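You operate a simulated robot arm through the tools that you are given. There is no shell and no other tool.

Carry out the task below with a simulated robot arm. There is one attempt and no reset: what you move stays moved.

Task
Start the dye column and show a straight dye thread.
Fine: pump on with its cover shut again, a trickle in the overflow sight glass, purple knob at OPEN.

The check looks at the end state, three seconds after you hand in, the way a careful person would. Anything else that was tipped, shoved, dropped, spilled or broken makes it a failure. Lids that push on must go on centred and level and be pressed home; caps that screw on are set level and turned clockwise until they are tight.

Robot
A 7-joint arm with a two-finger parallel gripper, fixed in place. Base frame: the origin is on the floor under the middle of its stand, x ahead of it, y to its left, z up; the work surface is at about z = 900. Lengths are in mm, angles in degrees, forces in N, time in s.
It reaches about 1372 mm from its shoulder. Its first joint turns from -149.0 to 149.0 degrees. Payload 3.43 kg.
The TCP is the grasp point between the finger pads, 30 mm short of the fingertips. In the tool frame z runs along the fingers and y along their closing line. The gripper opens to 94 mm. The fingers are 28 mm wide and 10 mm thick; the gripper's body (50 by 96 mm) begins 55 mm behind the TCP.
Orientation is that of the tool frame in the base frame, as a unit quaternion [x, y, z, w]. With the fingers straight down and closing along the base's y, the tool's x points along the base's -x, its y along +y and its z along -z.

Tools
- The arm moves only by the tool apply_moves. Its argument "increments" is a list of rows, each a list of 3 entries, a list of its own where there are three numbers: the shift along the base's x, y, z in mm, then the turn, a rotation vector about the base's x, y, z in degrees, then the closure in counts, from 0 (fully open) to 255 (shut). In form: [[[x, y, z], [rx, ry, rz], gripper], ...]. A call has 1 to 20 rows; each row is the pose to reach, as a shift and turn from the pose commanded when the call began. A row lasts 0.2 s, in which the tool goes at most 50 mm and 8.6 degrees; a call with a longer step from one row to the next is refused whole, and so is a gripper value outside its range. Where a pose cannot be reached the arm comes as near as it can. A force on the tool above 40 N (or 10 N above the force at the start of the call, whichever is more), or a blocked arm, ends the call early, and 0.2 s more pass. Each finger travels about 45 mm/s and halts on what it meets, pressing with about 24 N; the grip force reading is that of the motor and also rises with nothing between the fingers. The clock runs only during rows and for 0.2 s after the last one: add rows that repeat a pose to give the fingers time. It gives the time, the measured TCP pose, the force on the tool (base axes), the opening and the grip force at its end, in the units of the frame above (readings bear some noise), with the torque about the TCP (base axes, N m) and any sound that the robot's microphone picked up.
- Cameras (640 x 400 px; columns grow to the right, rows downward): "scene" is fixed at [400, -650.5, 1620.9]; the picture's right is [-0.76, -0.65, 0.00], its down [-0.56, 0.66, -0.50] and it looks along [0.33, -0.38, -0.87] (base axes); focal length 336 px, centre (320, 200). "wrist" rides on the gripper at [76, 14, -102] in the tool frame; the picture's right is [-0.18, 0.98, 0.00], its down [-0.75, -0.14, -0.64] and it looks along [-0.63, -0.12, 0.77] (tool axes); focal length 243 px, centre (320, 200). There is no depth. A picture from a camera that has moved, and an enlarged one, comes with that camera's place and axes in the base frame and with its lens.
- capture(camera): a new picture of that camera. No time passes.
- close_up(camera, box): a new picture of the part [left, top, right, bottom] of that camera's present view, enlarged. No time passes.
- job_done(): hands the job in; it is judged then, once.

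Nothing tells you positions but the pictures and the camera data. Unless the task says otherwise, let go and move clear before handing in.

The tools are called after "Emit:" as a command line: name --argument value ..., lists and objects as JSON in quotes. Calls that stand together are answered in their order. apply_moves: Moves the arm, as the interface text tells. Its arguments: {"type":"object","properties":{"increments":{"type":"array","items":{"type":"array"}}},"required":["increments"]} The other tools are called the same way: capture (camera) takes a picture; close_up (camera, box) takes an enlarged picture of a part of a camera's view; job_done () hands the job in.

At the start:

```text
clock: 0.0
tool_pos: [525.4, -835.8, 1247.0]
tcp_rot: [0.001, 1.0, 0.0, 0.0]
force: [-0.4, -0.1, 0.0]
torque: [0.0, 0.01, 0.0]
grip_width: 93.9
gripper_force: 0.0
```

scene: 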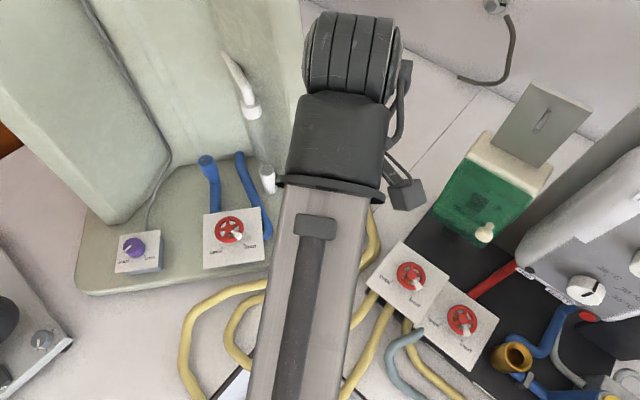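
wrist: 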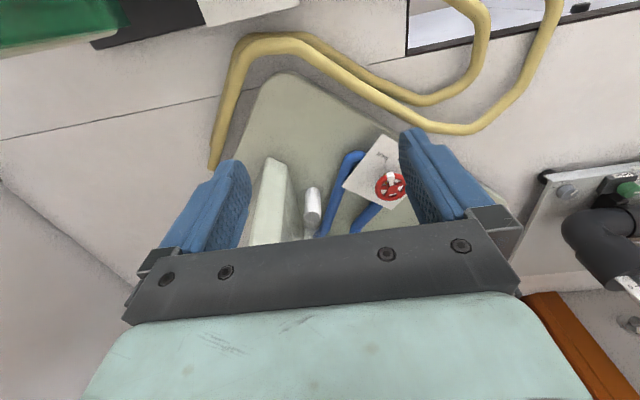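

I see a bench with an apparatus on the left (purple knob, a red valve), a green pump box with a hinged cover and two red valves on the right. I'll look closer before moving.

Emit:
close_up --camera "scene" --box '[80, 120, 300, 300]'

Emit:
close_up --camera "scene" --box '[340, 60, 640, 260]'

Emit:
close_up --camera "scene" --box '[340, 220, 640, 400]'

Emit:
close_up --camera "scene" --box '[0, 220, 300, 400]'

Emit:
close_up --camera "wrist" --box '[200, 60, 520, 260]'

```text
2.22 times, centred on (190, 210) of scene
camera zoom: at [400.0, -650.5, 1620.9], right [-0.76, -0.65, 0.0], down [-0.56, 0.66, -0.5], along [0.33, -0.38, -0.87], focal length 746 px, centre (609, 178)
```

zoom: 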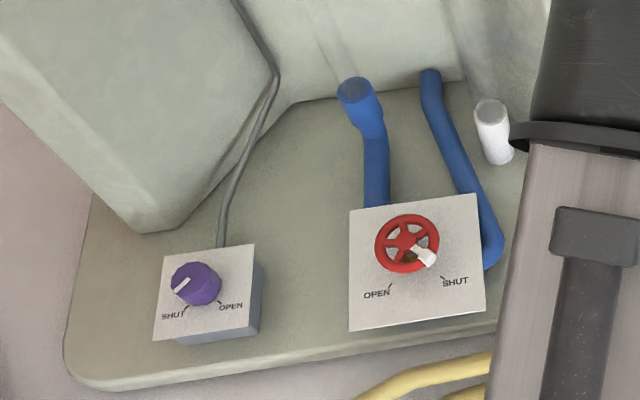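

```text
2.00 times, centred on (490, 160) of scene
camera zoom: at [400.0, -650.5, 1620.9], right [-0.76, -0.65, 0.0], down [-0.56, 0.66, -0.5], along [0.33, -0.38, -0.87], focal length 671 px, centre (-20, 280)
```

zoom: 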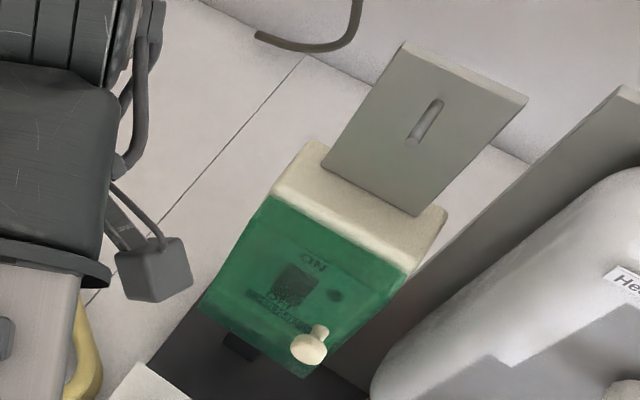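

```text
2.13 times, centred on (490, 310) of scene
camera zoom: at [400.0, -650.5, 1620.9], right [-0.76, -0.65, 0.0], down [-0.56, 0.66, -0.5], along [0.33, -0.38, -0.87], focal length 716 px, centre (-43, -35)
```

zoom: 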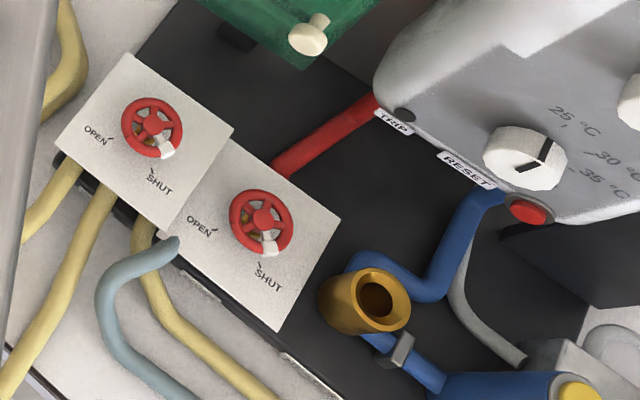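

```text
2.13 times, centred on (150, 310) of scene
camera zoom: at [400.0, -650.5, 1620.9], right [-0.76, -0.65, 0.0], down [-0.56, 0.66, -0.5], along [0.33, -0.38, -0.87], focal length 716 px, centre (683, -35)
```

zoom: 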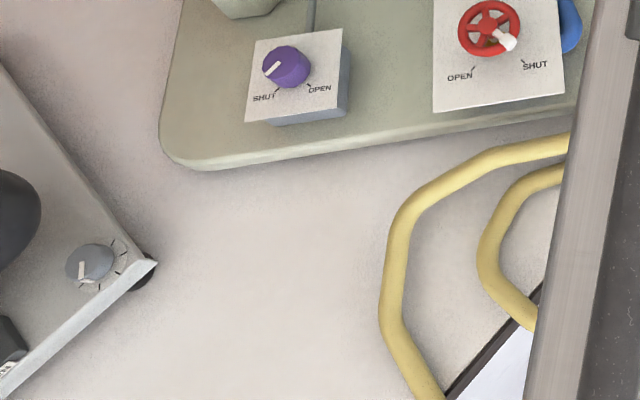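

```text
2.00 times, centred on (360, 160) of wrist
camera zoom: at [449.0, -822.0, 1349.3], right [0.18, 0.98, 0.0], down [0.75, -0.14, 0.64], along [0.63, -0.12, -0.77], focal length 485 px, centre (240, 280)
```

zoom: 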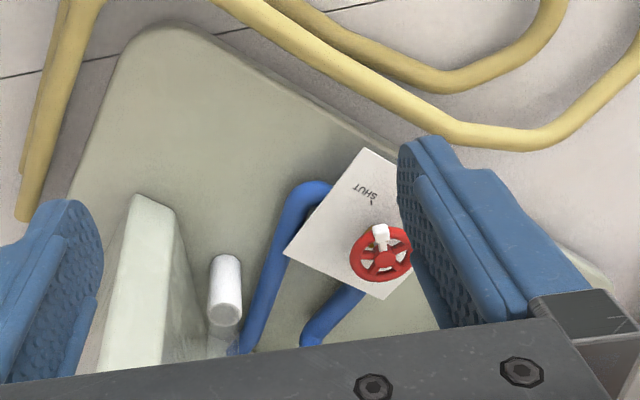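

The column stands at larger x (knob near (873,-603), its red valve near (758,-758)), and the pump is near (390,-1165) with two red valves near (398,-924) and (280,-914). I'll raise the arm and look around with the wrist camera.

Emit:
apply_moves --increments '[[[-20, 0, 40], [0, 0, 0], 0], [[-40, 0, 80], [0, 0, 0], 0], [[-60, 0, 120], [0, 0, 0], 0], [[-80, 0, 150], [0, 0, 0], 0], [[-110, 0, 170], [0, 0, 0], 0], [[-125, 0, 180], [0, 0, 0], 0]]'

Emit:
capture --camera "wrist"

Emit:
capture --camera "scene"

```text
clock: 1.4
tool_pos: [417.0, -868.4, 1374.6]
tcp_rot: [0.0, 0.998, -0.055, 0.022]
force: [0.7, -1.4, 0.3]
torque: [0.02, 0.01, -0.01]
grip_width: 94.2
gripper_force: 0.0
out of reach, approached as far as the arm can: row 1, 2, 3, 4, 5, 6
```

```text
taken
camera wrist: at [335.2, -843.9, 1472.2], right [0.19, 0.98, -0.1], down [0.72, -0.07, 0.69], along [0.67, -0.2, -0.72], focal length 243 px, centre (320, 200)
```

wrist: 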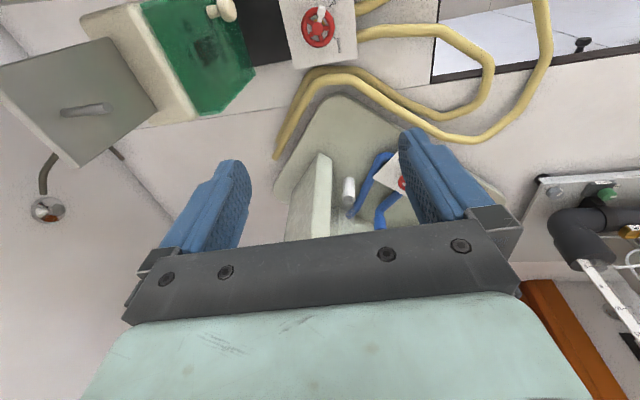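

```text
taken
```

scene: 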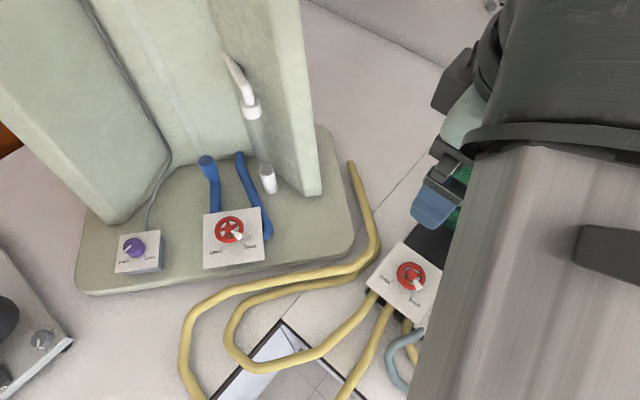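

The wrist view (upside down) shows the pump's open cover and the column base. I'll back off in front of the column, turning the camera toward it.

Emit:
apply_moves --increments '[[[5, 40, -15], [0, 0, -5], 0], [[10, 80, -30], [0, 0, -10], 0], [[15, 120, -45], [0, 0, -15], 0], [[20, 160, -60], [0, 0, -20], 0], [[25, 200, -80], [0, 0, -25], 0], [[30, 240, -100], [0, 0, -30], 0], [[35, 280, -120], [0, 0, -35], 0], [[40, 320, -140], [0, 0, -40], 0], [[45, 350, -160], [0, 0, -45], 0]]'

Emit:
capture --camera "wrist"

Emit:
capture --camera "scene"

```text
clock: 2.7
tool_pos: [444.5, -675.8, 1276.7]
tcp_rot: [0.207, 0.976, -0.07, 0.017]
force: [-12.5, -13.0, 2.5]
torque: [1.64, -1.43, 1.7]
grip_width: 94.0
gripper_force: 0.0
out of reach, approached as far as the arm can: row 2, 3, 4, 5, 6
stopped in row 6: the force on the tool passed its limit at 97 N (the readings are from after the stop); the commanded pose is now the measured one
```

```text
taken
camera wrist: at [379.1, -618.0, 1372.7], right [0.57, 0.82, -0.11], down [0.63, -0.34, 0.7], along [0.53, -0.47, -0.71], focal length 243 px, centre (320, 200)
```

wrist: 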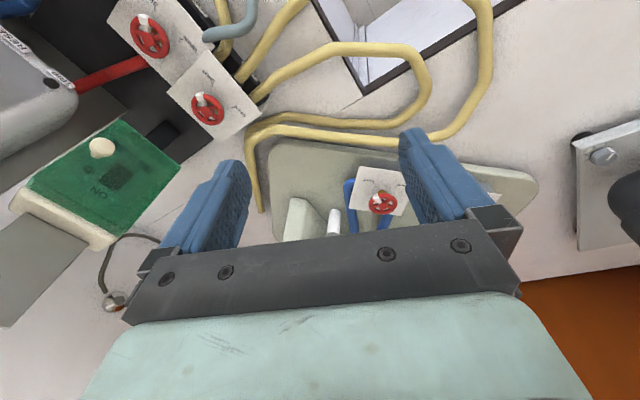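

```text
taken
```

scene: 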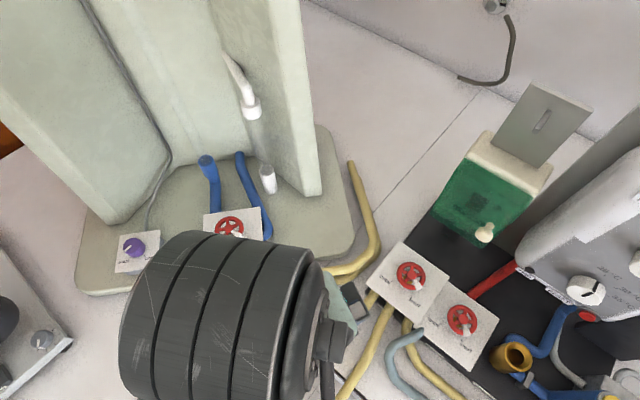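

The stop came during a large catch-up motion; nothing seems to be near the tool here. I'll check the force with a stationary call before going on.

Emit:
apply_moves --increments '[[[0, 0, 0], [0, 0, 0], 0], [[0, 0, 0], [0, 0, 0], 0]]'

```text
clock: 3.3
tool_pos: [443.7, -675.5, 1277.5]
tcp_rot: [0.207, 0.976, -0.069, 0.017]
force: [-20.6, -21.7, 0.1]
torque: [2.71, -2.47, 2.88]
grip_width: 94.3
gripper_force: 0.1
```

Contact persists about 120 mm above the TCP, at the camera side, pushing toward -x,-y. I'll take a closer look at the arm here.

Emit:
close_up --camera "scene" --box '[100, 200, 420, 400]'

Emit:
close_up --camera "wrist" --box '[0, 0, 320, 200]'

Emit:
close_up --camera "wrist" --box '[240, 100, 560, 300]'

```text
2.00 times, centred on (260, 300) of scene
camera zoom: at [400.0, -650.5, 1620.9], right [-0.76, -0.65, 0.0], down [-0.56, 0.66, -0.5], along [0.33, -0.38, -0.87], focal length 671 px, centre (440, 0)
```

zoom: 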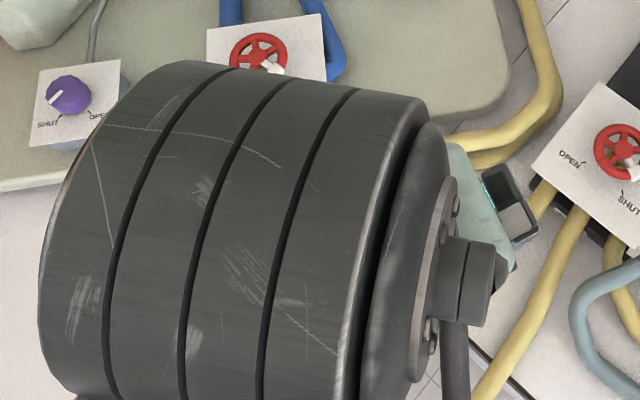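

```text
2.00 times, centred on (160, 100) of wrist
camera zoom: at [379.2, -618.0, 1372.3], right [0.57, 0.82, -0.11], down [0.63, -0.34, 0.7], along [0.53, -0.47, -0.71], focal length 485 px, centre (640, 400)
```

zoom: 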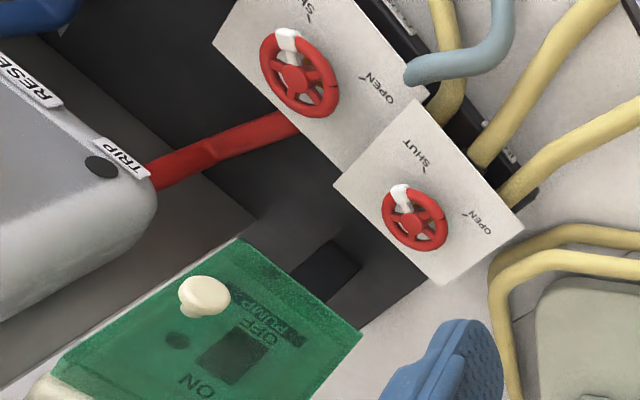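

```text
2.00 times, centred on (400, 200) of wrist
camera zoom: at [379.2, -618.0, 1372.3], right [0.57, 0.82, -0.11], down [0.63, -0.34, 0.7], along [0.53, -0.47, -0.71], focal length 485 px, centre (160, 200)
```

zoom: 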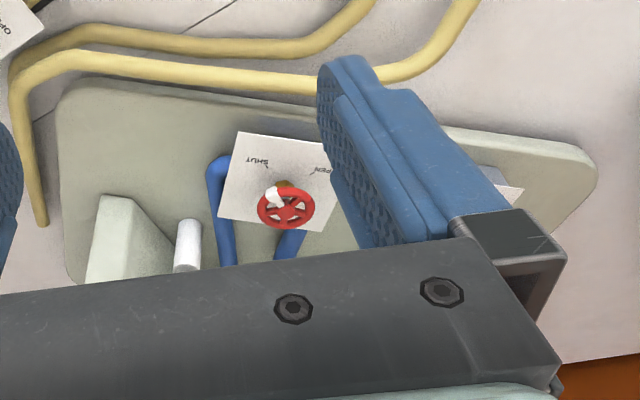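

The camera housing most likely presses on the arm's own link. I'll back out the way I came and re-check the force.

Emit:
apply_moves --increments '[[[-5, -15, 0], [0, 0, 4], 0], [[-5, -35, 0], [0, 0, 9], 0], [[-5, -60, 0], [0, 0, 14], 0], [[-5, -60, 0], [0, 0, 14], 0]]'

Emit:
capture --camera "scene"

```text
clock: 4.3
tool_pos: [439.0, -734.9, 1276.0]
tcp_rot: [0.087, 0.994, -0.066, 0.025]
force: [0.0, -0.8, 0.4]
torque: [0.01, -0.01, 0.01]
grip_width: 94.0
gripper_force: 0.0
```

```text
taken
```

scene: 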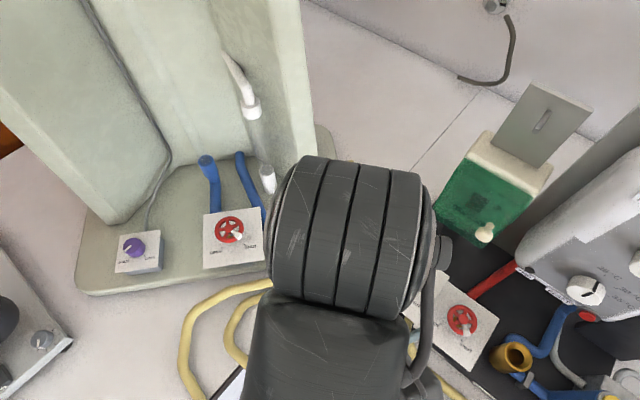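

The arm is free again. Now I'll zoom in on the column details: sight glass, tubes and hose routing.

Emit:
close_up --camera "scene" --box '[180, 30, 340, 200]'

Emit:
close_up --camera "scene" --box '[0, 0, 320, 200]'

Emit:
capture --camera "wrist"

Emit:
close_up --camera "scene" --box '[420, 60, 640, 200]'

```text
2.35 times, centred on (260, 115) of scene
camera zoom: at [400.0, -650.5, 1620.9], right [-0.76, -0.65, 0.0], down [-0.56, 0.66, -0.5], along [0.33, -0.38, -0.87], focal length 790 px, centre (461, 400)
```

zoom: 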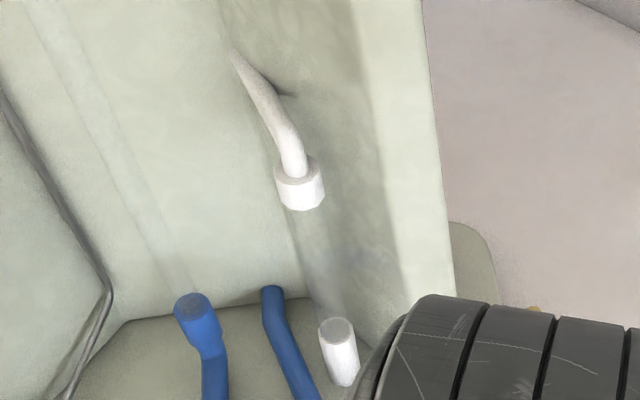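

```text
2.00 times, centred on (160, 100) of scene
camera zoom: at [400.0, -650.5, 1620.9], right [-0.76, -0.65, 0.0], down [-0.56, 0.66, -0.5], along [0.33, -0.38, -0.87], focal length 671 px, centre (640, 400)
```

zoom: 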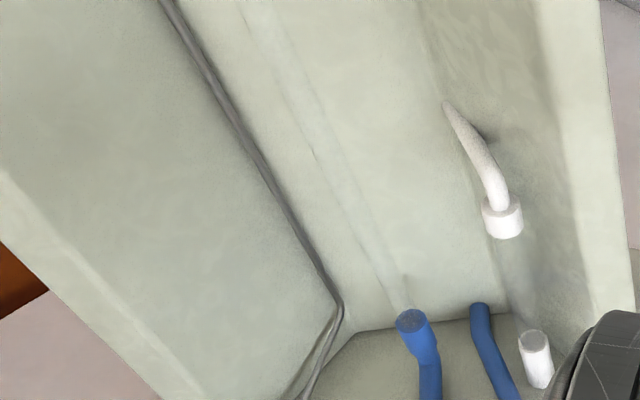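

```text
taken
camera wrist: at [362.4, -695.3, 1371.7], right [0.35, 0.93, -0.11], down [0.69, -0.18, 0.7], along [0.63, -0.33, -0.71], focal length 243 px, centre (320, 200)
```

wrist: 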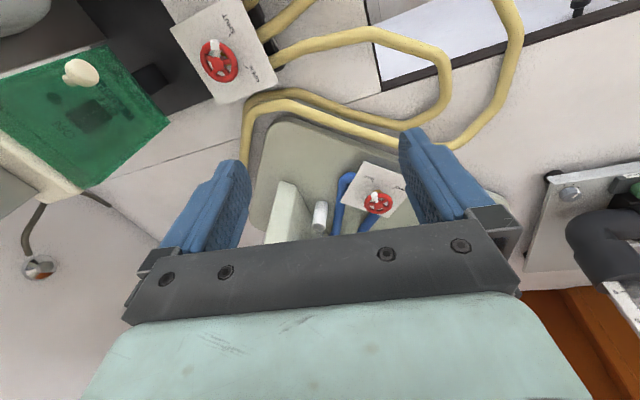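

```text
2.86 times, centred on (530, 130) of scene
camera zoom: at [400.0, -650.5, 1620.9], right [-0.76, -0.65, 0.0], down [-0.56, 0.66, -0.5], along [0.33, -0.38, -0.87], focal length 959 px, centre (-280, 400)
```

zoom: 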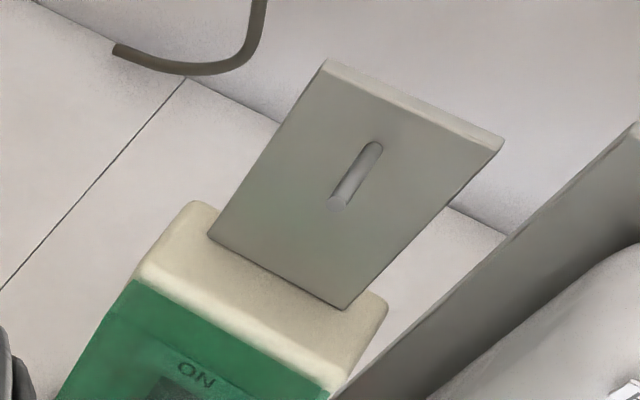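

From two views I triangulate: pump cover knob ≈ (341,-1001,1116), valves V1 ≈ (393,-909,998), V2 ≈ (275,-913,980), column valve V3 ≈ (727,-750,1004). Next I'll move toward the pump for a closer look.

Emit:
apply_moves --increments '[[[-30, -15, 0], [0, 0, 0], 0], [[-60, -30, 0], [0, 0, 0], 0], [[-95, -45, 0], [0, 0, 0], 0], [[-130, -60, 0], [0, 0, 0], 0], [[-160, -70, 0], [0, 0, 0], 0], [[-160, -70, 0], [0, 0, 0], 0]]'

Emit:
capture --camera "wrist"

```text
clock: 5.7
tool_pos: [278.3, -807.7, 1278.0]
tcp_rot: [0.088, 0.994, -0.066, 0.024]
force: [-0.5, -0.3, -0.6]
torque: [-0.02, -0.02, 0.01]
grip_width: 94.0
gripper_force: 0.1
```

```text
taken
camera wrist: at [201.1, -767.3, 1373.9], right [0.36, 0.93, -0.11], down [0.69, -0.18, 0.7], along [0.63, -0.33, -0.71], focal length 243 px, centre (320, 200)
```

wrist: 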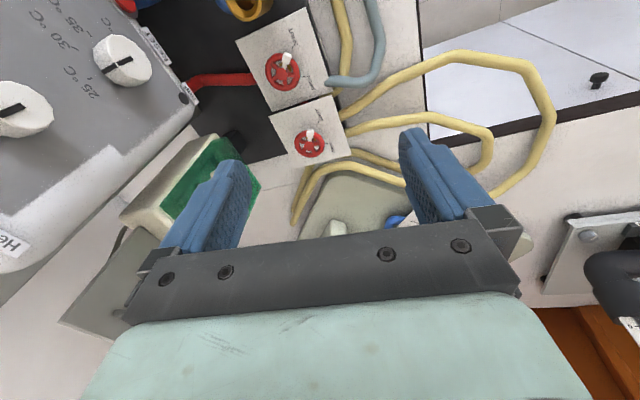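

I'll yaw the tool further toward -y here to bring the pump into the frame.

Emit:
apply_moves --increments '[[[0, 0, 0], [0, 0, -6], 0], [[0, 0, 0], [0, 0, -12], 0], [[0, 0, 0], [0, 0, -18], 0], [[0, 0, 0], [0, 0, -24], 0], [[0, 0, 0], [0, 0, -30], 0], [[0, 0, 0], [0, 0, -36], 0], [[0, 0, 0], [0, 0, -42], 0], [[0, 0, 0], [0, 0, -42], 0]]'

Emit:
capture --camera "wrist"

Emit:
capture --camera "scene"

```text
clock: 7.0
tool_pos: [279.4, -806.2, 1277.4]
tcp_rot: [0.373, 0.925, -0.074, 0.006]
force: [-0.4, -2.1, -2.1]
torque: [0.06, -0.07, 0.09]
grip_width: 93.8
gripper_force: 0.1
stopped in row 6: the force on the tool passed its limit at 50 N (the readings are from after the stop); the commanded pose is now the measured one
```

```text
taken
camera wrist: at [238.1, -730.4, 1372.1], right [0.81, 0.57, -0.12], down [0.47, -0.53, 0.7], along [0.34, -0.63, -0.7], focal length 243 px, centre (320, 200)
```

wrist: 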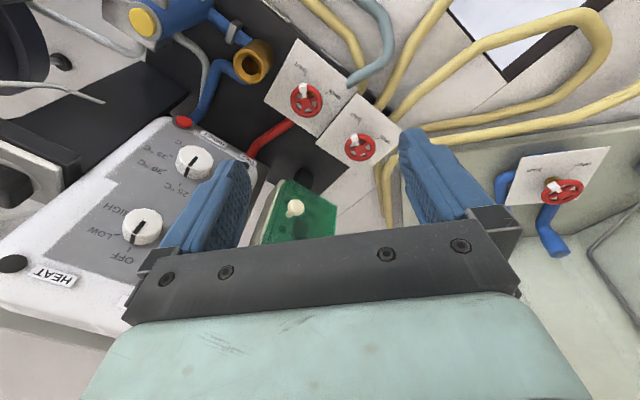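

```text
taken
```

scene: 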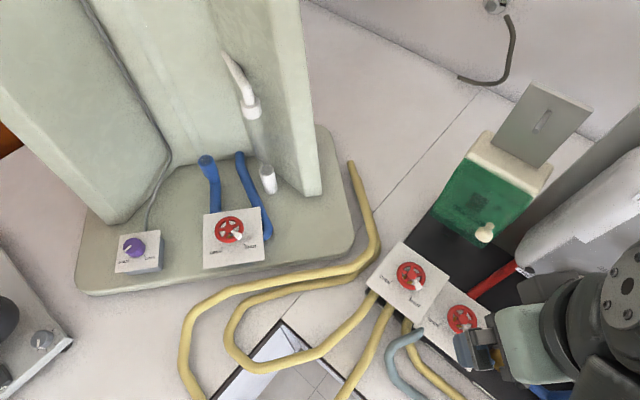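

The yaw is limited by the camera meeting the arm's own link, but the view is useful. I'll zoom in on the pump, the valves and the hoses.

Emit:
close_up --camera "wrist" --box '[220, 20, 440, 260]'

Emit:
close_up --camera "wrist" --box '[480, 100, 640, 260]'

Emit:
close_up --camera "wrist" --box '[0, 0, 280, 180]'

Emit:
close_up --camera "scene" --box '[160, 230, 500, 400]'

```text
1.67 times, centred on (330, 140) of wrist
camera zoom: at [238.1, -730.4, 1372.1], right [0.81, 0.57, -0.12], down [0.47, -0.53, 0.7], along [0.34, -0.63, -0.7], focal length 404 px, centre (303, 300)
```

zoom: 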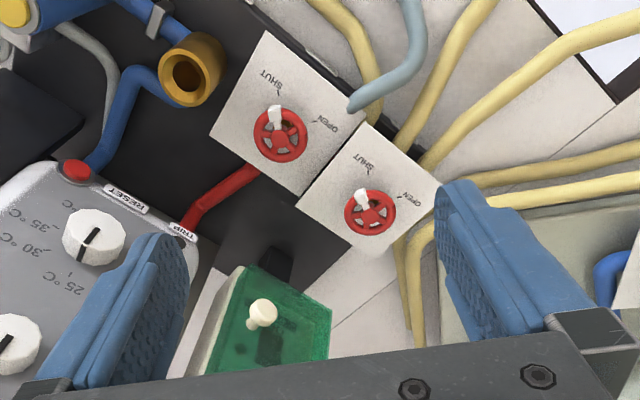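

```text
2.50 times, centred on (560, 180) of wrist
camera zoom: at [238.1, -730.4, 1372.1], right [0.81, 0.57, -0.12], down [0.47, -0.53, 0.7], along [0.34, -0.63, -0.7], focal length 606 px, centre (-280, 250)
```

zoom: 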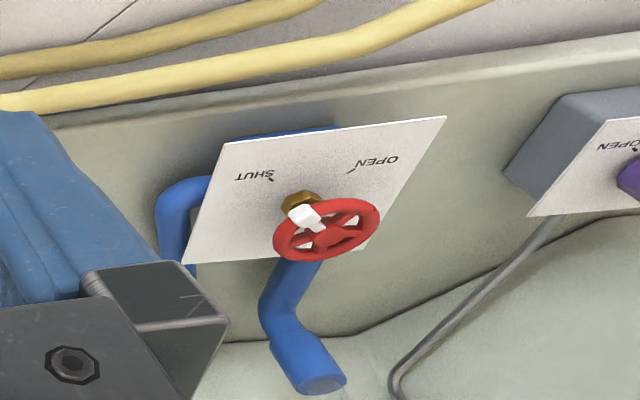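

```text
2.22 times, centred on (140, 90) of wrist
camera zoom: at [238.1, -730.4, 1372.1], right [0.81, 0.57, -0.12], down [0.47, -0.53, 0.7], along [0.34, -0.63, -0.7], focal length 539 px, centre (720, 444)
```

zoom: 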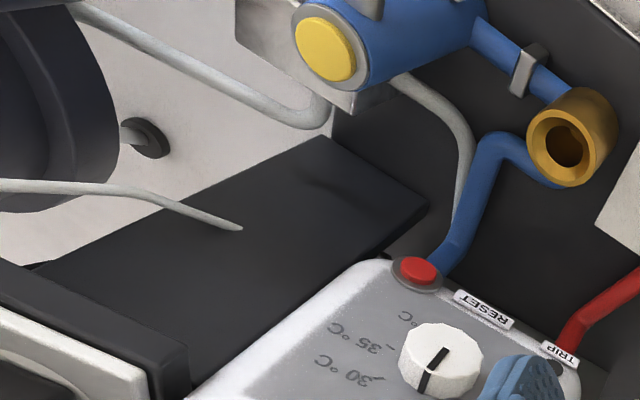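

```text
1.88 times, centred on (330, 315) of scene
camera zoom: at [400.0, -650.5, 1620.9], right [-0.76, -0.65, 0.0], down [-0.56, 0.66, -0.5], along [0.33, -0.38, -0.87], focal length 632 px, centre (301, -16)
```

zoom: 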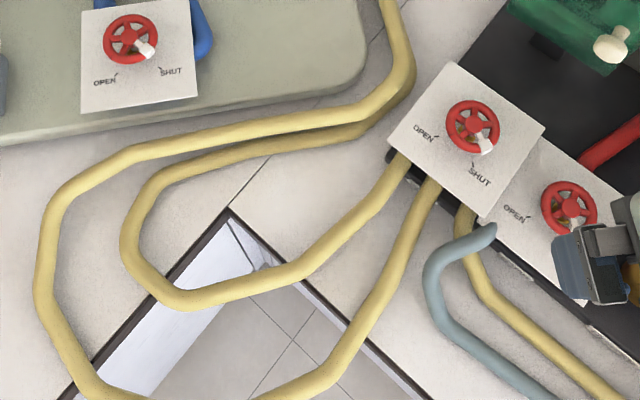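

All three red valves and the purple knob are at SHUT, and the hose routing must be traced before opening any. I'll lower the wrist camera with an outward tilt to look at the valve station from the front.

Emit:
apply_moves --increments '[[[20, 5, 0], [-3.2, -1.7, 3], 0], [[40, 10, -10], [-6.5, -3.5, 6], 0], [[60, 15, -30], [-9.7, -5.2, 8], 0], [[80, 20, -50], [-13, -7, 10], 0], [[100, 25, -75], [-16.2, -8.7, 10], 0], [[120, 30, -100], [-19.5, -10.5, 10], 0], [[140, 35, -130], [-22.7, -12.2, 10], 0], [[160, 40, -155], [-26, -14, 10], 0], [[160, 40, -155], [-26, -14, 10], 0]]'

Emit:
capture --camera "wrist"

Emit:
capture --camera "scene"

```text
clock: 9.1
tool_pos: [438.9, -766.2, 1122.3]
tcp_rot: [0.286, 0.906, -0.232, 0.208]
force: [0.1, -0.2, 0.0]
torque: [0.0, 0.02, -0.01]
grip_width: 94.1
gripper_force: 0.0
```

```text
taken
camera wrist: at [364.8, -669.1, 1162.3], right [0.74, 0.64, -0.2], down [0.32, -0.07, 0.94], along [0.59, -0.77, -0.26], focal length 243 px, centre (320, 200)
```

wrist: 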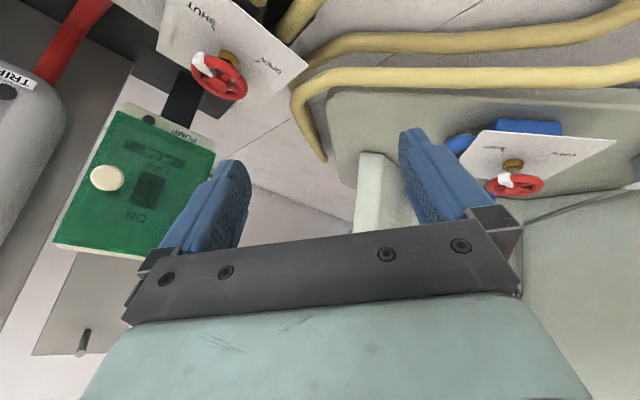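

```text
taken
```

scene: 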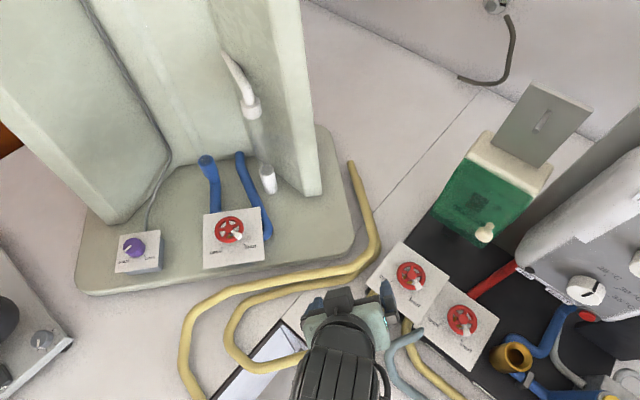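

Emit:
close_up --camera "wrist" --box '[20, 80, 260, 380]'

Emit:
close_up --camera "wrist" --box '[140, 0, 380, 160]'

Emit:
close_up --camera "wrist" --box '[400, 80, 640, 240]'

```text
1.33 times, centred on (140, 230) of wrist
camera zoom: at [364.8, -669.1, 1162.3], right [0.74, 0.64, -0.2], down [0.32, -0.07, 0.94], along [0.59, -0.77, -0.26], focal length 324 px, centre (560, 160)
```

zoom: 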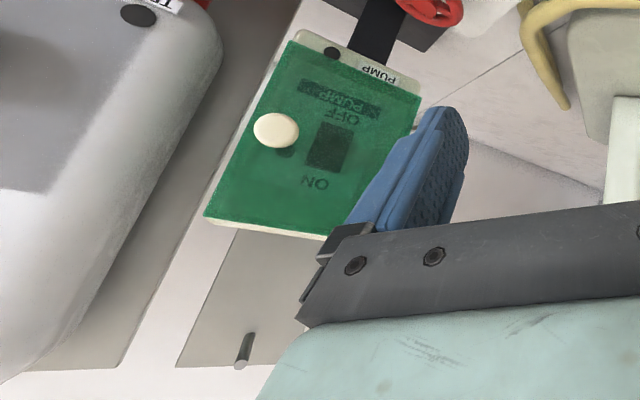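

```text
2.50 times, centred on (260, 80) of wrist
camera zoom: at [364.8, -669.1, 1162.3], right [0.74, 0.64, -0.2], down [0.32, -0.07, 0.94], along [0.59, -0.77, -0.26], focal length 606 px, centre (470, 500)
```

zoom: 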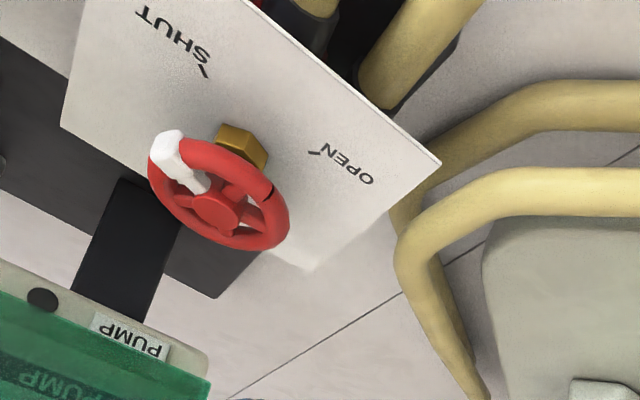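

```text
2.50 times, centred on (520, 160) of wrist
camera zoom: at [364.8, -669.1, 1162.3], right [0.74, 0.64, -0.2], down [0.32, -0.07, 0.94], along [0.59, -0.77, -0.26], focal length 606 px, centre (-180, 300)
```

zoom: 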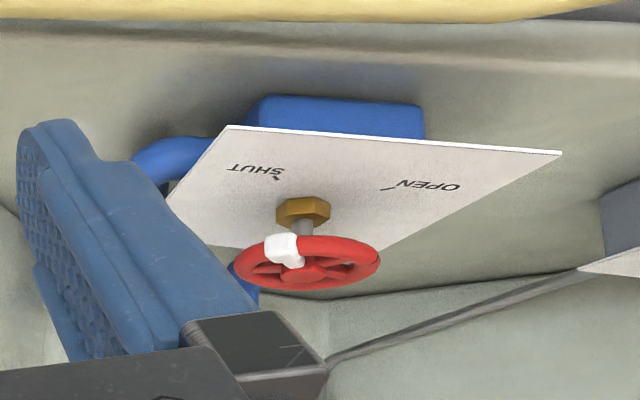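

Key finding: the pump switch box is upright, facing +y (x≈325–437, z≈1040–1193, face at y≈-1021…-1048). Its green cover has the knob at (341,-1001,1116), near the -x edge, so it is hinged like a door or at the other edge, and ON is the upper end of the switch. Next I'll look at where the hoses enter the manifold.

Emit:
apply_moves --increments '[[[-10, 5, 10], [3, 1.6, 2], 0], [[-25, 15, 25], [6, 3.2, 4], 0], [[-40, 25, 45], [9, 4.8, 5], 0], [[-55, 35, 65], [12, 6.4, 6], 0], [[-70, 40, 80], [15, 8, 6], 0], [[-80, 45, 90], [18, 9.6, 6], 0], [[-80, 45, 90], [18, 9.6, 6], 0]]'

Emit:
capture --camera "wrist"

Emit:
close_up --camera "wrist" --box '[160, 0, 420, 160]'

```text
clock: 10.7
tool_pos: [358.6, -720.6, 1213.6]
tcp_rot: [0.248, 0.959, -0.099, 0.095]
force: [-0.5, 0.1, 0.1]
torque: [0.02, -0.03, -0.04]
grip_width: 93.8
gripper_force: 0.0
```

```text
taken
camera wrist: at [285.9, -650.1, 1291.6], right [0.65, 0.76, -0.1], down [0.49, -0.31, 0.81], along [0.59, -0.57, -0.57], focal length 243 px, centre (320, 200)
```

wrist: 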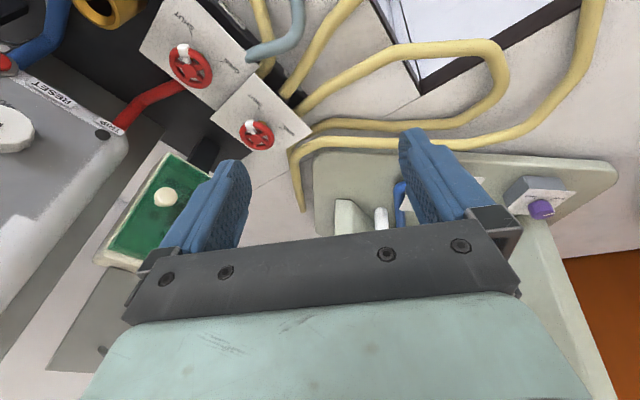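

```text
2.46 times, centred on (290, 80) of wrist
camera zoom: at [285.9, -650.1, 1291.6], right [0.65, 0.76, -0.1], down [0.49, -0.31, 0.81], along [0.59, -0.57, -0.57], focal length 597 px, centre (394, 495)
```

zoom: 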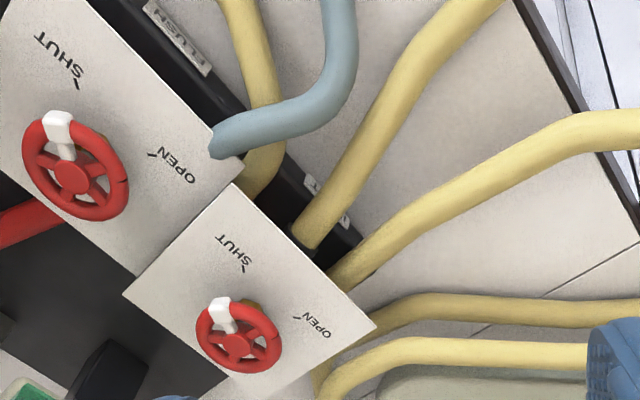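

There are labels along the black front edge ("FLUSH" near V2, another near V1). I'll zoom in more to read them.

Emit:
close_up --camera "wrist" --box '[210, 0, 320, 110]'

Emit:
close_up --camera "wrist" --box '[500, 150, 600, 240]'

Emit:
close_up --camera "scene" --box '[340, 260, 460, 400]'

```text
3.64 times, centred on (265, 55) of wrist
camera zoom: at [285.9, -650.1, 1291.6], right [0.65, 0.76, -0.1], down [0.49, -0.31, 0.81], along [0.59, -0.57, -0.57], focal length 882 px, centre (520, 727)
```

zoom: 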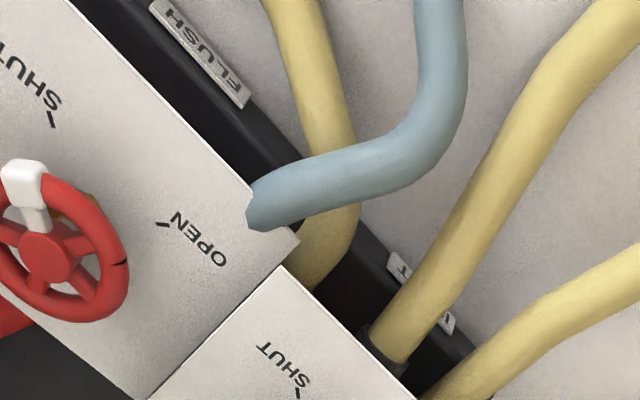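

```text
4.44 times, centred on (550, 195) of wrist
camera zoom: at [285.9, -650.1, 1291.6], right [0.65, 0.76, -0.1], down [0.49, -0.31, 0.81], along [0.59, -0.57, -0.57], focal length 1078 px, centre (-702, 222)
```

zoom: 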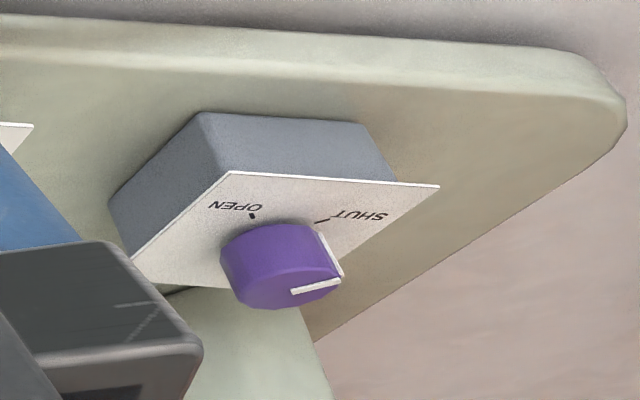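

```text
2.86 times, centred on (400, 330) of scene
camera zoom: at [400.0, -650.5, 1620.9], right [-0.76, -0.65, 0.0], down [-0.56, 0.66, -0.5], along [0.33, -0.38, -0.87], focal length 959 px, centre (91, -171)
```

zoom: 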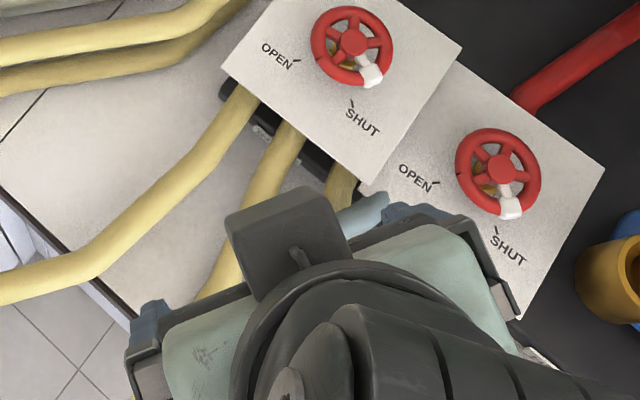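

V2 is labelled FLUSH (not wanted), and V1's label is still partly hidden by a hose. I'll move lower in front of the station to read it.

Emit:
apply_moves --increments '[[[-10, -4, -20], [-2, -1, -2], 0], [[-20, -8, -45], [-4, -2, -5], 0], [[-30, -12, -75], [-5, -3, -8], 0], [[-40, -16, -105], [-6, -4, -12], 0], [[-50, -20, -135], [-7, -5, -15], 0], [[-58, -20, -153], [-8, -5, -18], 0], [[-58, -20, -153], [-8, -5, -18], 0]]'

Emit:
capture --camera "wrist"

Emit:
close_up --camera "wrist" --box '[240, 0, 420, 130]'

```text
clock: 12.2
tool_pos: [300.5, -742.2, 1059.3]
tcp_rot: [0.392, 0.894, -0.169, 0.137]
force: [0.0, 0.9, -0.1]
torque: [-0.03, 0.03, -0.02]
grip_width: 93.8
gripper_force: 0.1
```

```text
taken
camera wrist: at [249.0, -640.7, 1121.3], right [0.86, 0.5, -0.12], down [0.32, -0.32, 0.89], along [0.41, -0.8, -0.43], focal length 243 px, centre (320, 200)
```

wrist: 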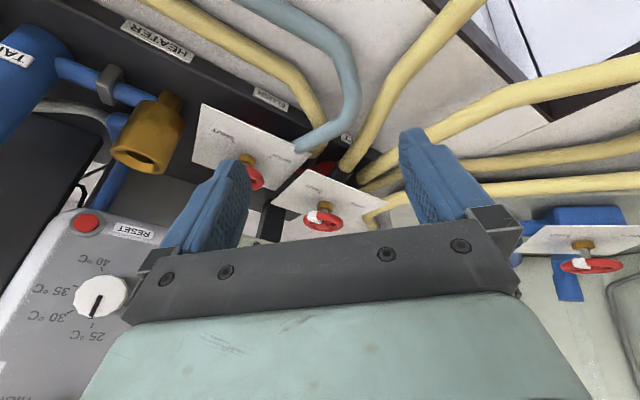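

```text
3.08 times, centred on (330, 65) of wrist
camera zoom: at [249.0, -640.7, 1121.3], right [0.86, 0.5, -0.12], down [0.32, -0.32, 0.89], along [0.41, -0.8, -0.43], focal length 746 px, centre (289, 615)
```

zoom: 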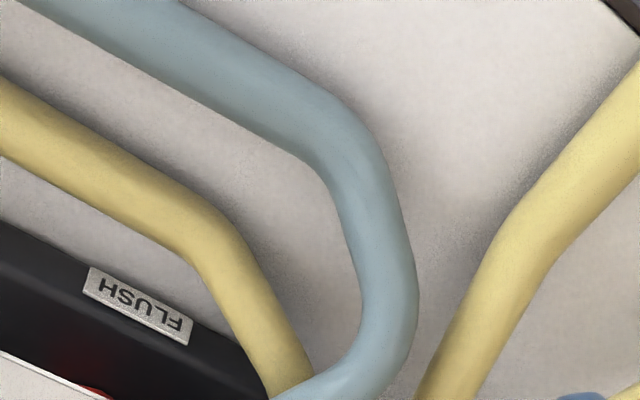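

Emit:
close_up --camera "wrist" --box '[270, 90, 400, 240]'

Emit:
close_up --camera "wrist" --box '[0, 0, 300, 200]'

Emit:
close_up --camera "wrist" --box '[380, 60, 640, 300]'

```text
2.67 times, centred on (335, 165) of wrist
camera zoom: at [249.0, -640.7, 1121.3], right [0.86, 0.5, -0.12], down [0.32, -0.32, 0.89], along [0.41, -0.8, -0.43], focal length 647 px, centre (280, 293)
```

zoom: 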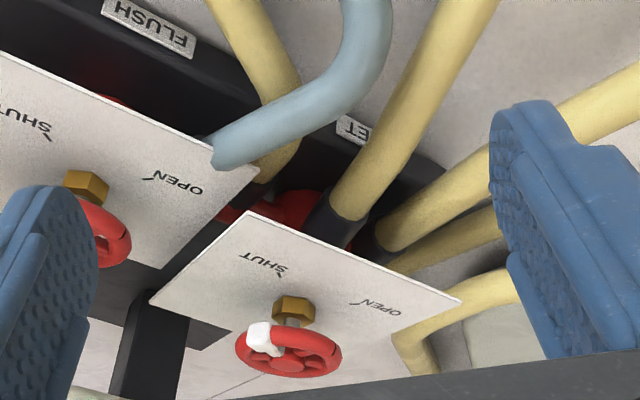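

```text
2.00 times, centred on (150, 100) of wrist
camera zoom: at [249.0, -640.7, 1121.3], right [0.86, 0.5, -0.12], down [0.32, -0.32, 0.89], along [0.41, -0.8, -0.43], focal length 485 px, centre (660, 400)
```

zoom: 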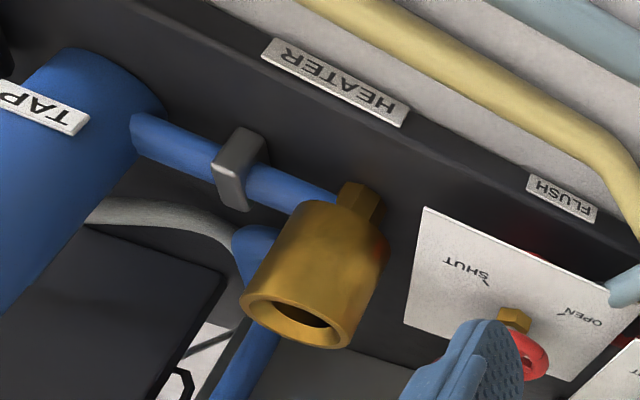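

```text
1.67 times, centred on (510, 180) of wrist
camera zoom: at [249.0, -640.7, 1121.3], right [0.86, 0.5, -0.12], down [0.32, -0.32, 0.89], along [0.41, -0.8, -0.43], focal length 404 px, centre (3, 233)
```

zoom: 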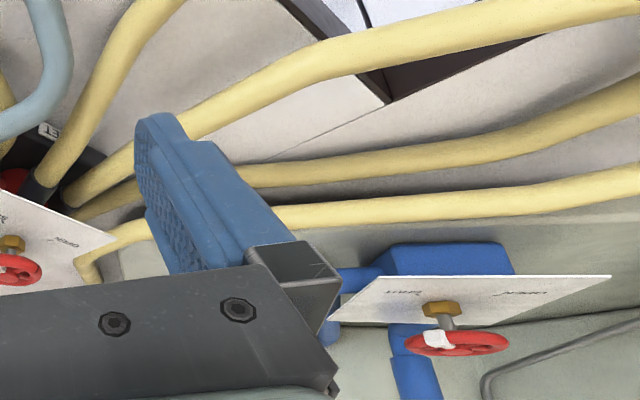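

V1's label ends in "…ET" and is partly covered by a hose. I'll zoom in hard from the scene camera, which now sees that edge from above.

Emit:
close_up --camera "scene" --box '[355, 275, 425, 325]'

Emit:
close_up --camera "wrist" --box '[325, 115, 385, 165]'

Emit:
capture --camera "scene"

```text
8.00 times, centred on (390, 300) of scene
camera zoom: at [400.0, -650.5, 1620.9], right [-0.76, -0.65, 0.0], down [-0.56, 0.66, -0.5], along [0.33, -0.38, -0.87], focal length 2685 px, centre (-240, -600)
```

zoom: 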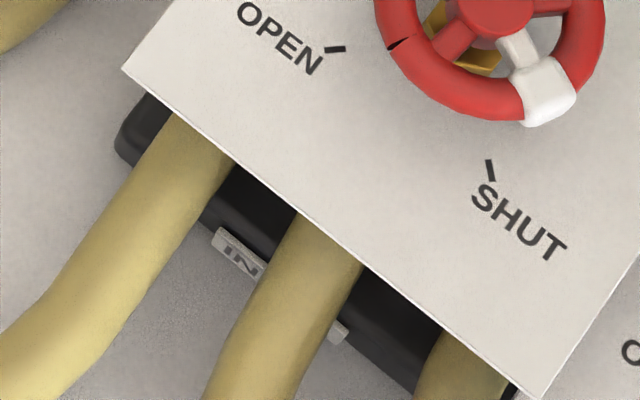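

```text
8.00 times, centred on (355, 140) of wrist
camera zoom: at [249.0, -640.7, 1121.3], right [0.86, 0.5, -0.12], down [0.32, -0.32, 0.89], along [0.41, -0.8, -0.43], focal length 1941 px, centre (40, 680)
```

zoom: 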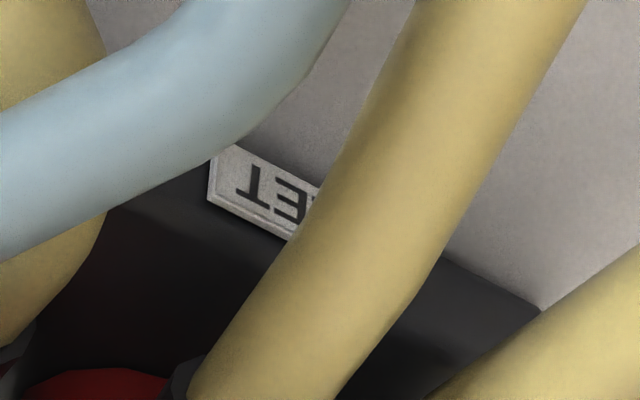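

```text
taken
```

scene: 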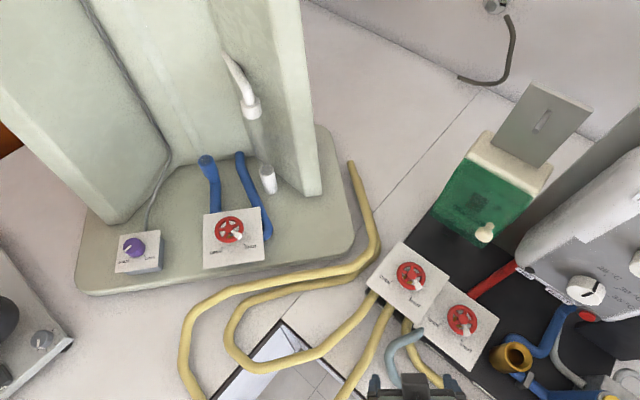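

V1's label reads "INLET" and V2's reads "FLUSH", so V1 supplies the column and V2 stays shut. Next is the pump cover: I'll swing the tool toward horizontal, pointing at -y in front of the switch box, to inspect the hinge and knob.

Emit:
apply_moves --increments '[[[0, 0, 20], [-5, 3.6, 1.8], 0], [[0, 0, 45], [-10.5, 7.6, 3.7], 0], [[0, -5, 70], [-16, 11.7, 5.6], 0], [[0, -10, 95], [-21.5, 15.7, 7.6], 0], [[5, -20, 115], [-27, 19.7, 9.5], 0], [[10, -30, 131], [-32.5, 23.7, 11.5], 0], [[15, -45, 131], [-38, 27.7, 13.4], 0], [[20, -60, 131], [-43.5, 31.7, 15.3], 0], [[20, -75, 131], [-49, 35.8, 17.3], 0], [[20, -90, 131], [-54.5, 39.8, 19.2], 0], [[20, -98, 131], [-60, 43.8, 21.1], 0], [[20, -98, 131], [-64.1, 46.8, 22.6], 0], [[20, -98, 131], [-64.1, 46.8, 22.6], 0]]'

Emit:
capture --camera "wrist"

Emit:
capture --camera "scene"

```text
clock: 15.1
tool_pos: [320.4, -840.9, 1189.2]
tcp_rot: [0.001, -0.707, 0.707, -0.001]
force: [-0.4, 0.6, -0.5]
torque: [-0.01, -0.04, 0.01]
grip_width: 94.0
gripper_force: 0.1
```

```text
taken
camera wrist: at [244.0, -738.1, 1176.4], right [0.18, 0.0, -0.98], down [0.75, 0.64, 0.14], along [0.63, -0.77, 0.12], focal length 243 px, centre (320, 200)
```

wrist: 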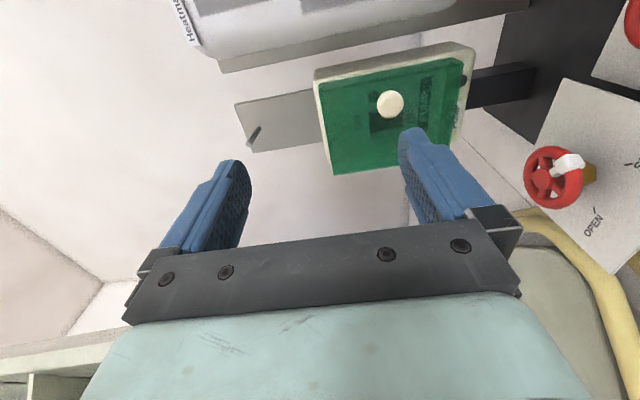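

```text
taken
```

scene: 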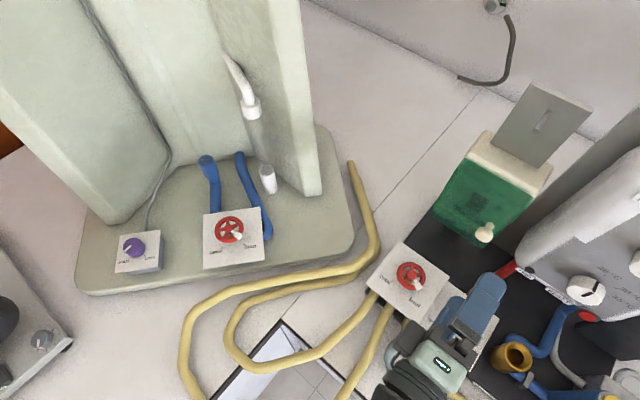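

Emit:
close_up --camera "wrist" --box '[220, 20, 500, 190]'

Emit:
close_up --camera "wrist" --box '[300, 30, 490, 180]'

```text
2.29 times, centred on (360, 105) of wrist
camera zoom: at [244.0, -738.1, 1176.4], right [0.18, 0.0, -0.98], down [0.75, 0.64, 0.14], along [0.63, -0.77, 0.12], focal length 555 px, centre (229, 417)
```

zoom: 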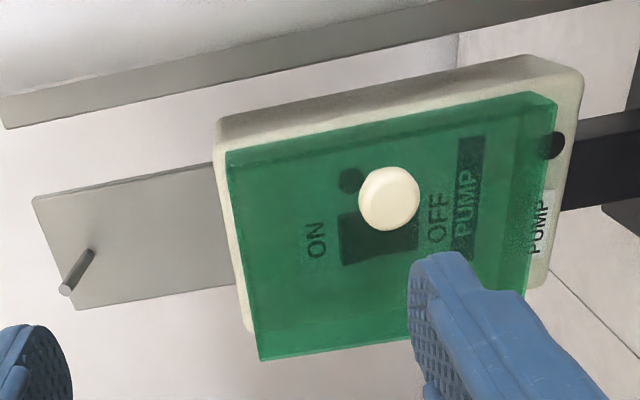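

```text
2.67 times, centred on (395, 105) of wrist
camera zoom: at [244.0, -738.1, 1176.4], right [0.18, 0.0, -0.98], down [0.75, 0.64, 0.14], along [0.63, -0.77, 0.12], focal length 647 px, centre (120, 453)
```

zoom: 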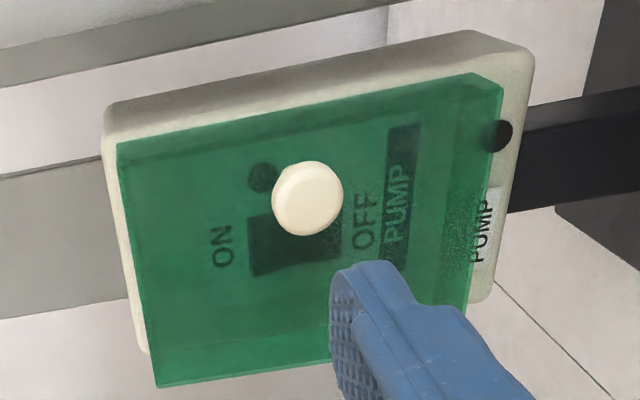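

Emit:
close_up --camera "wrist" --box '[430, 40, 480, 80]'

Emit:
close_up --camera "wrist" --box '[300, 50, 380, 100]'

Emit:
close_up --camera "wrist" --box '[310, 120, 410, 180]'

Emit:
close_up --camera "scene" --box '[430, 140, 560, 250]'

```text
10.00 times, centred on (455, 60) of wrist
camera zoom: at [244.0, -738.1, 1176.4], right [0.18, 0.0, -0.98], down [0.75, 0.64, 0.14], along [0.63, -0.77, 0.12], focal length 2426 px, centre (-1030, 1600)
```

zoom: 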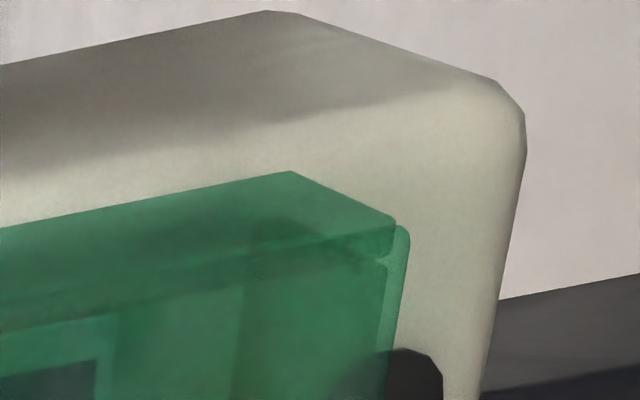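

```text
8.00 times, centred on (340, 75) of wrist
camera zoom: at [244.0, -738.1, 1176.4], right [0.18, 0.0, -0.98], down [0.75, 0.64, 0.14], along [0.63, -0.77, 0.12], focal length 1941 px, centre (160, 1200)
```

zoom: 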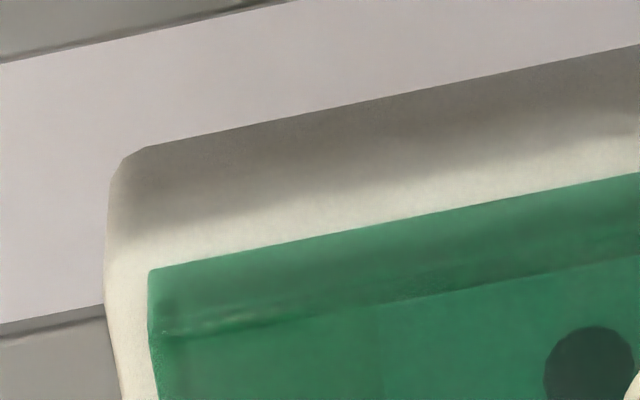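

```text
6.40 times, centred on (360, 150) of wrist
camera zoom: at [244.0, -738.1, 1176.4], right [0.18, 0.0, -0.98], down [0.75, 0.64, 0.14], along [0.63, -0.77, 0.12], focal length 1553 px, centre (64, 520)
```

zoom: 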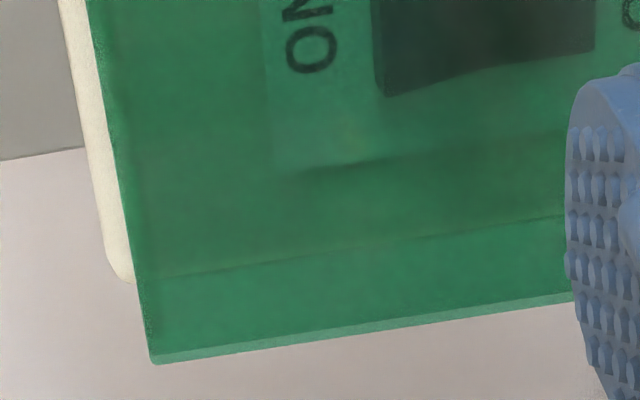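

```text
3.64 times, centred on (495, 195) of scene
camera zoom: at [400.0, -650.5, 1620.9], right [-0.76, -0.65, 0.0], down [-0.56, 0.66, -0.5], along [0.33, -0.38, -0.87], focal length 1220 px, centre (-316, 218)
```

zoom: 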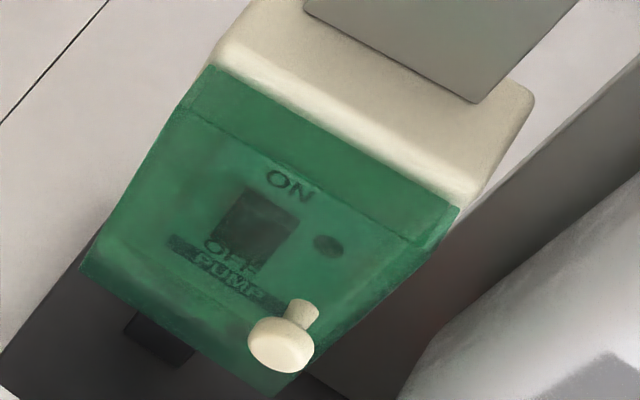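

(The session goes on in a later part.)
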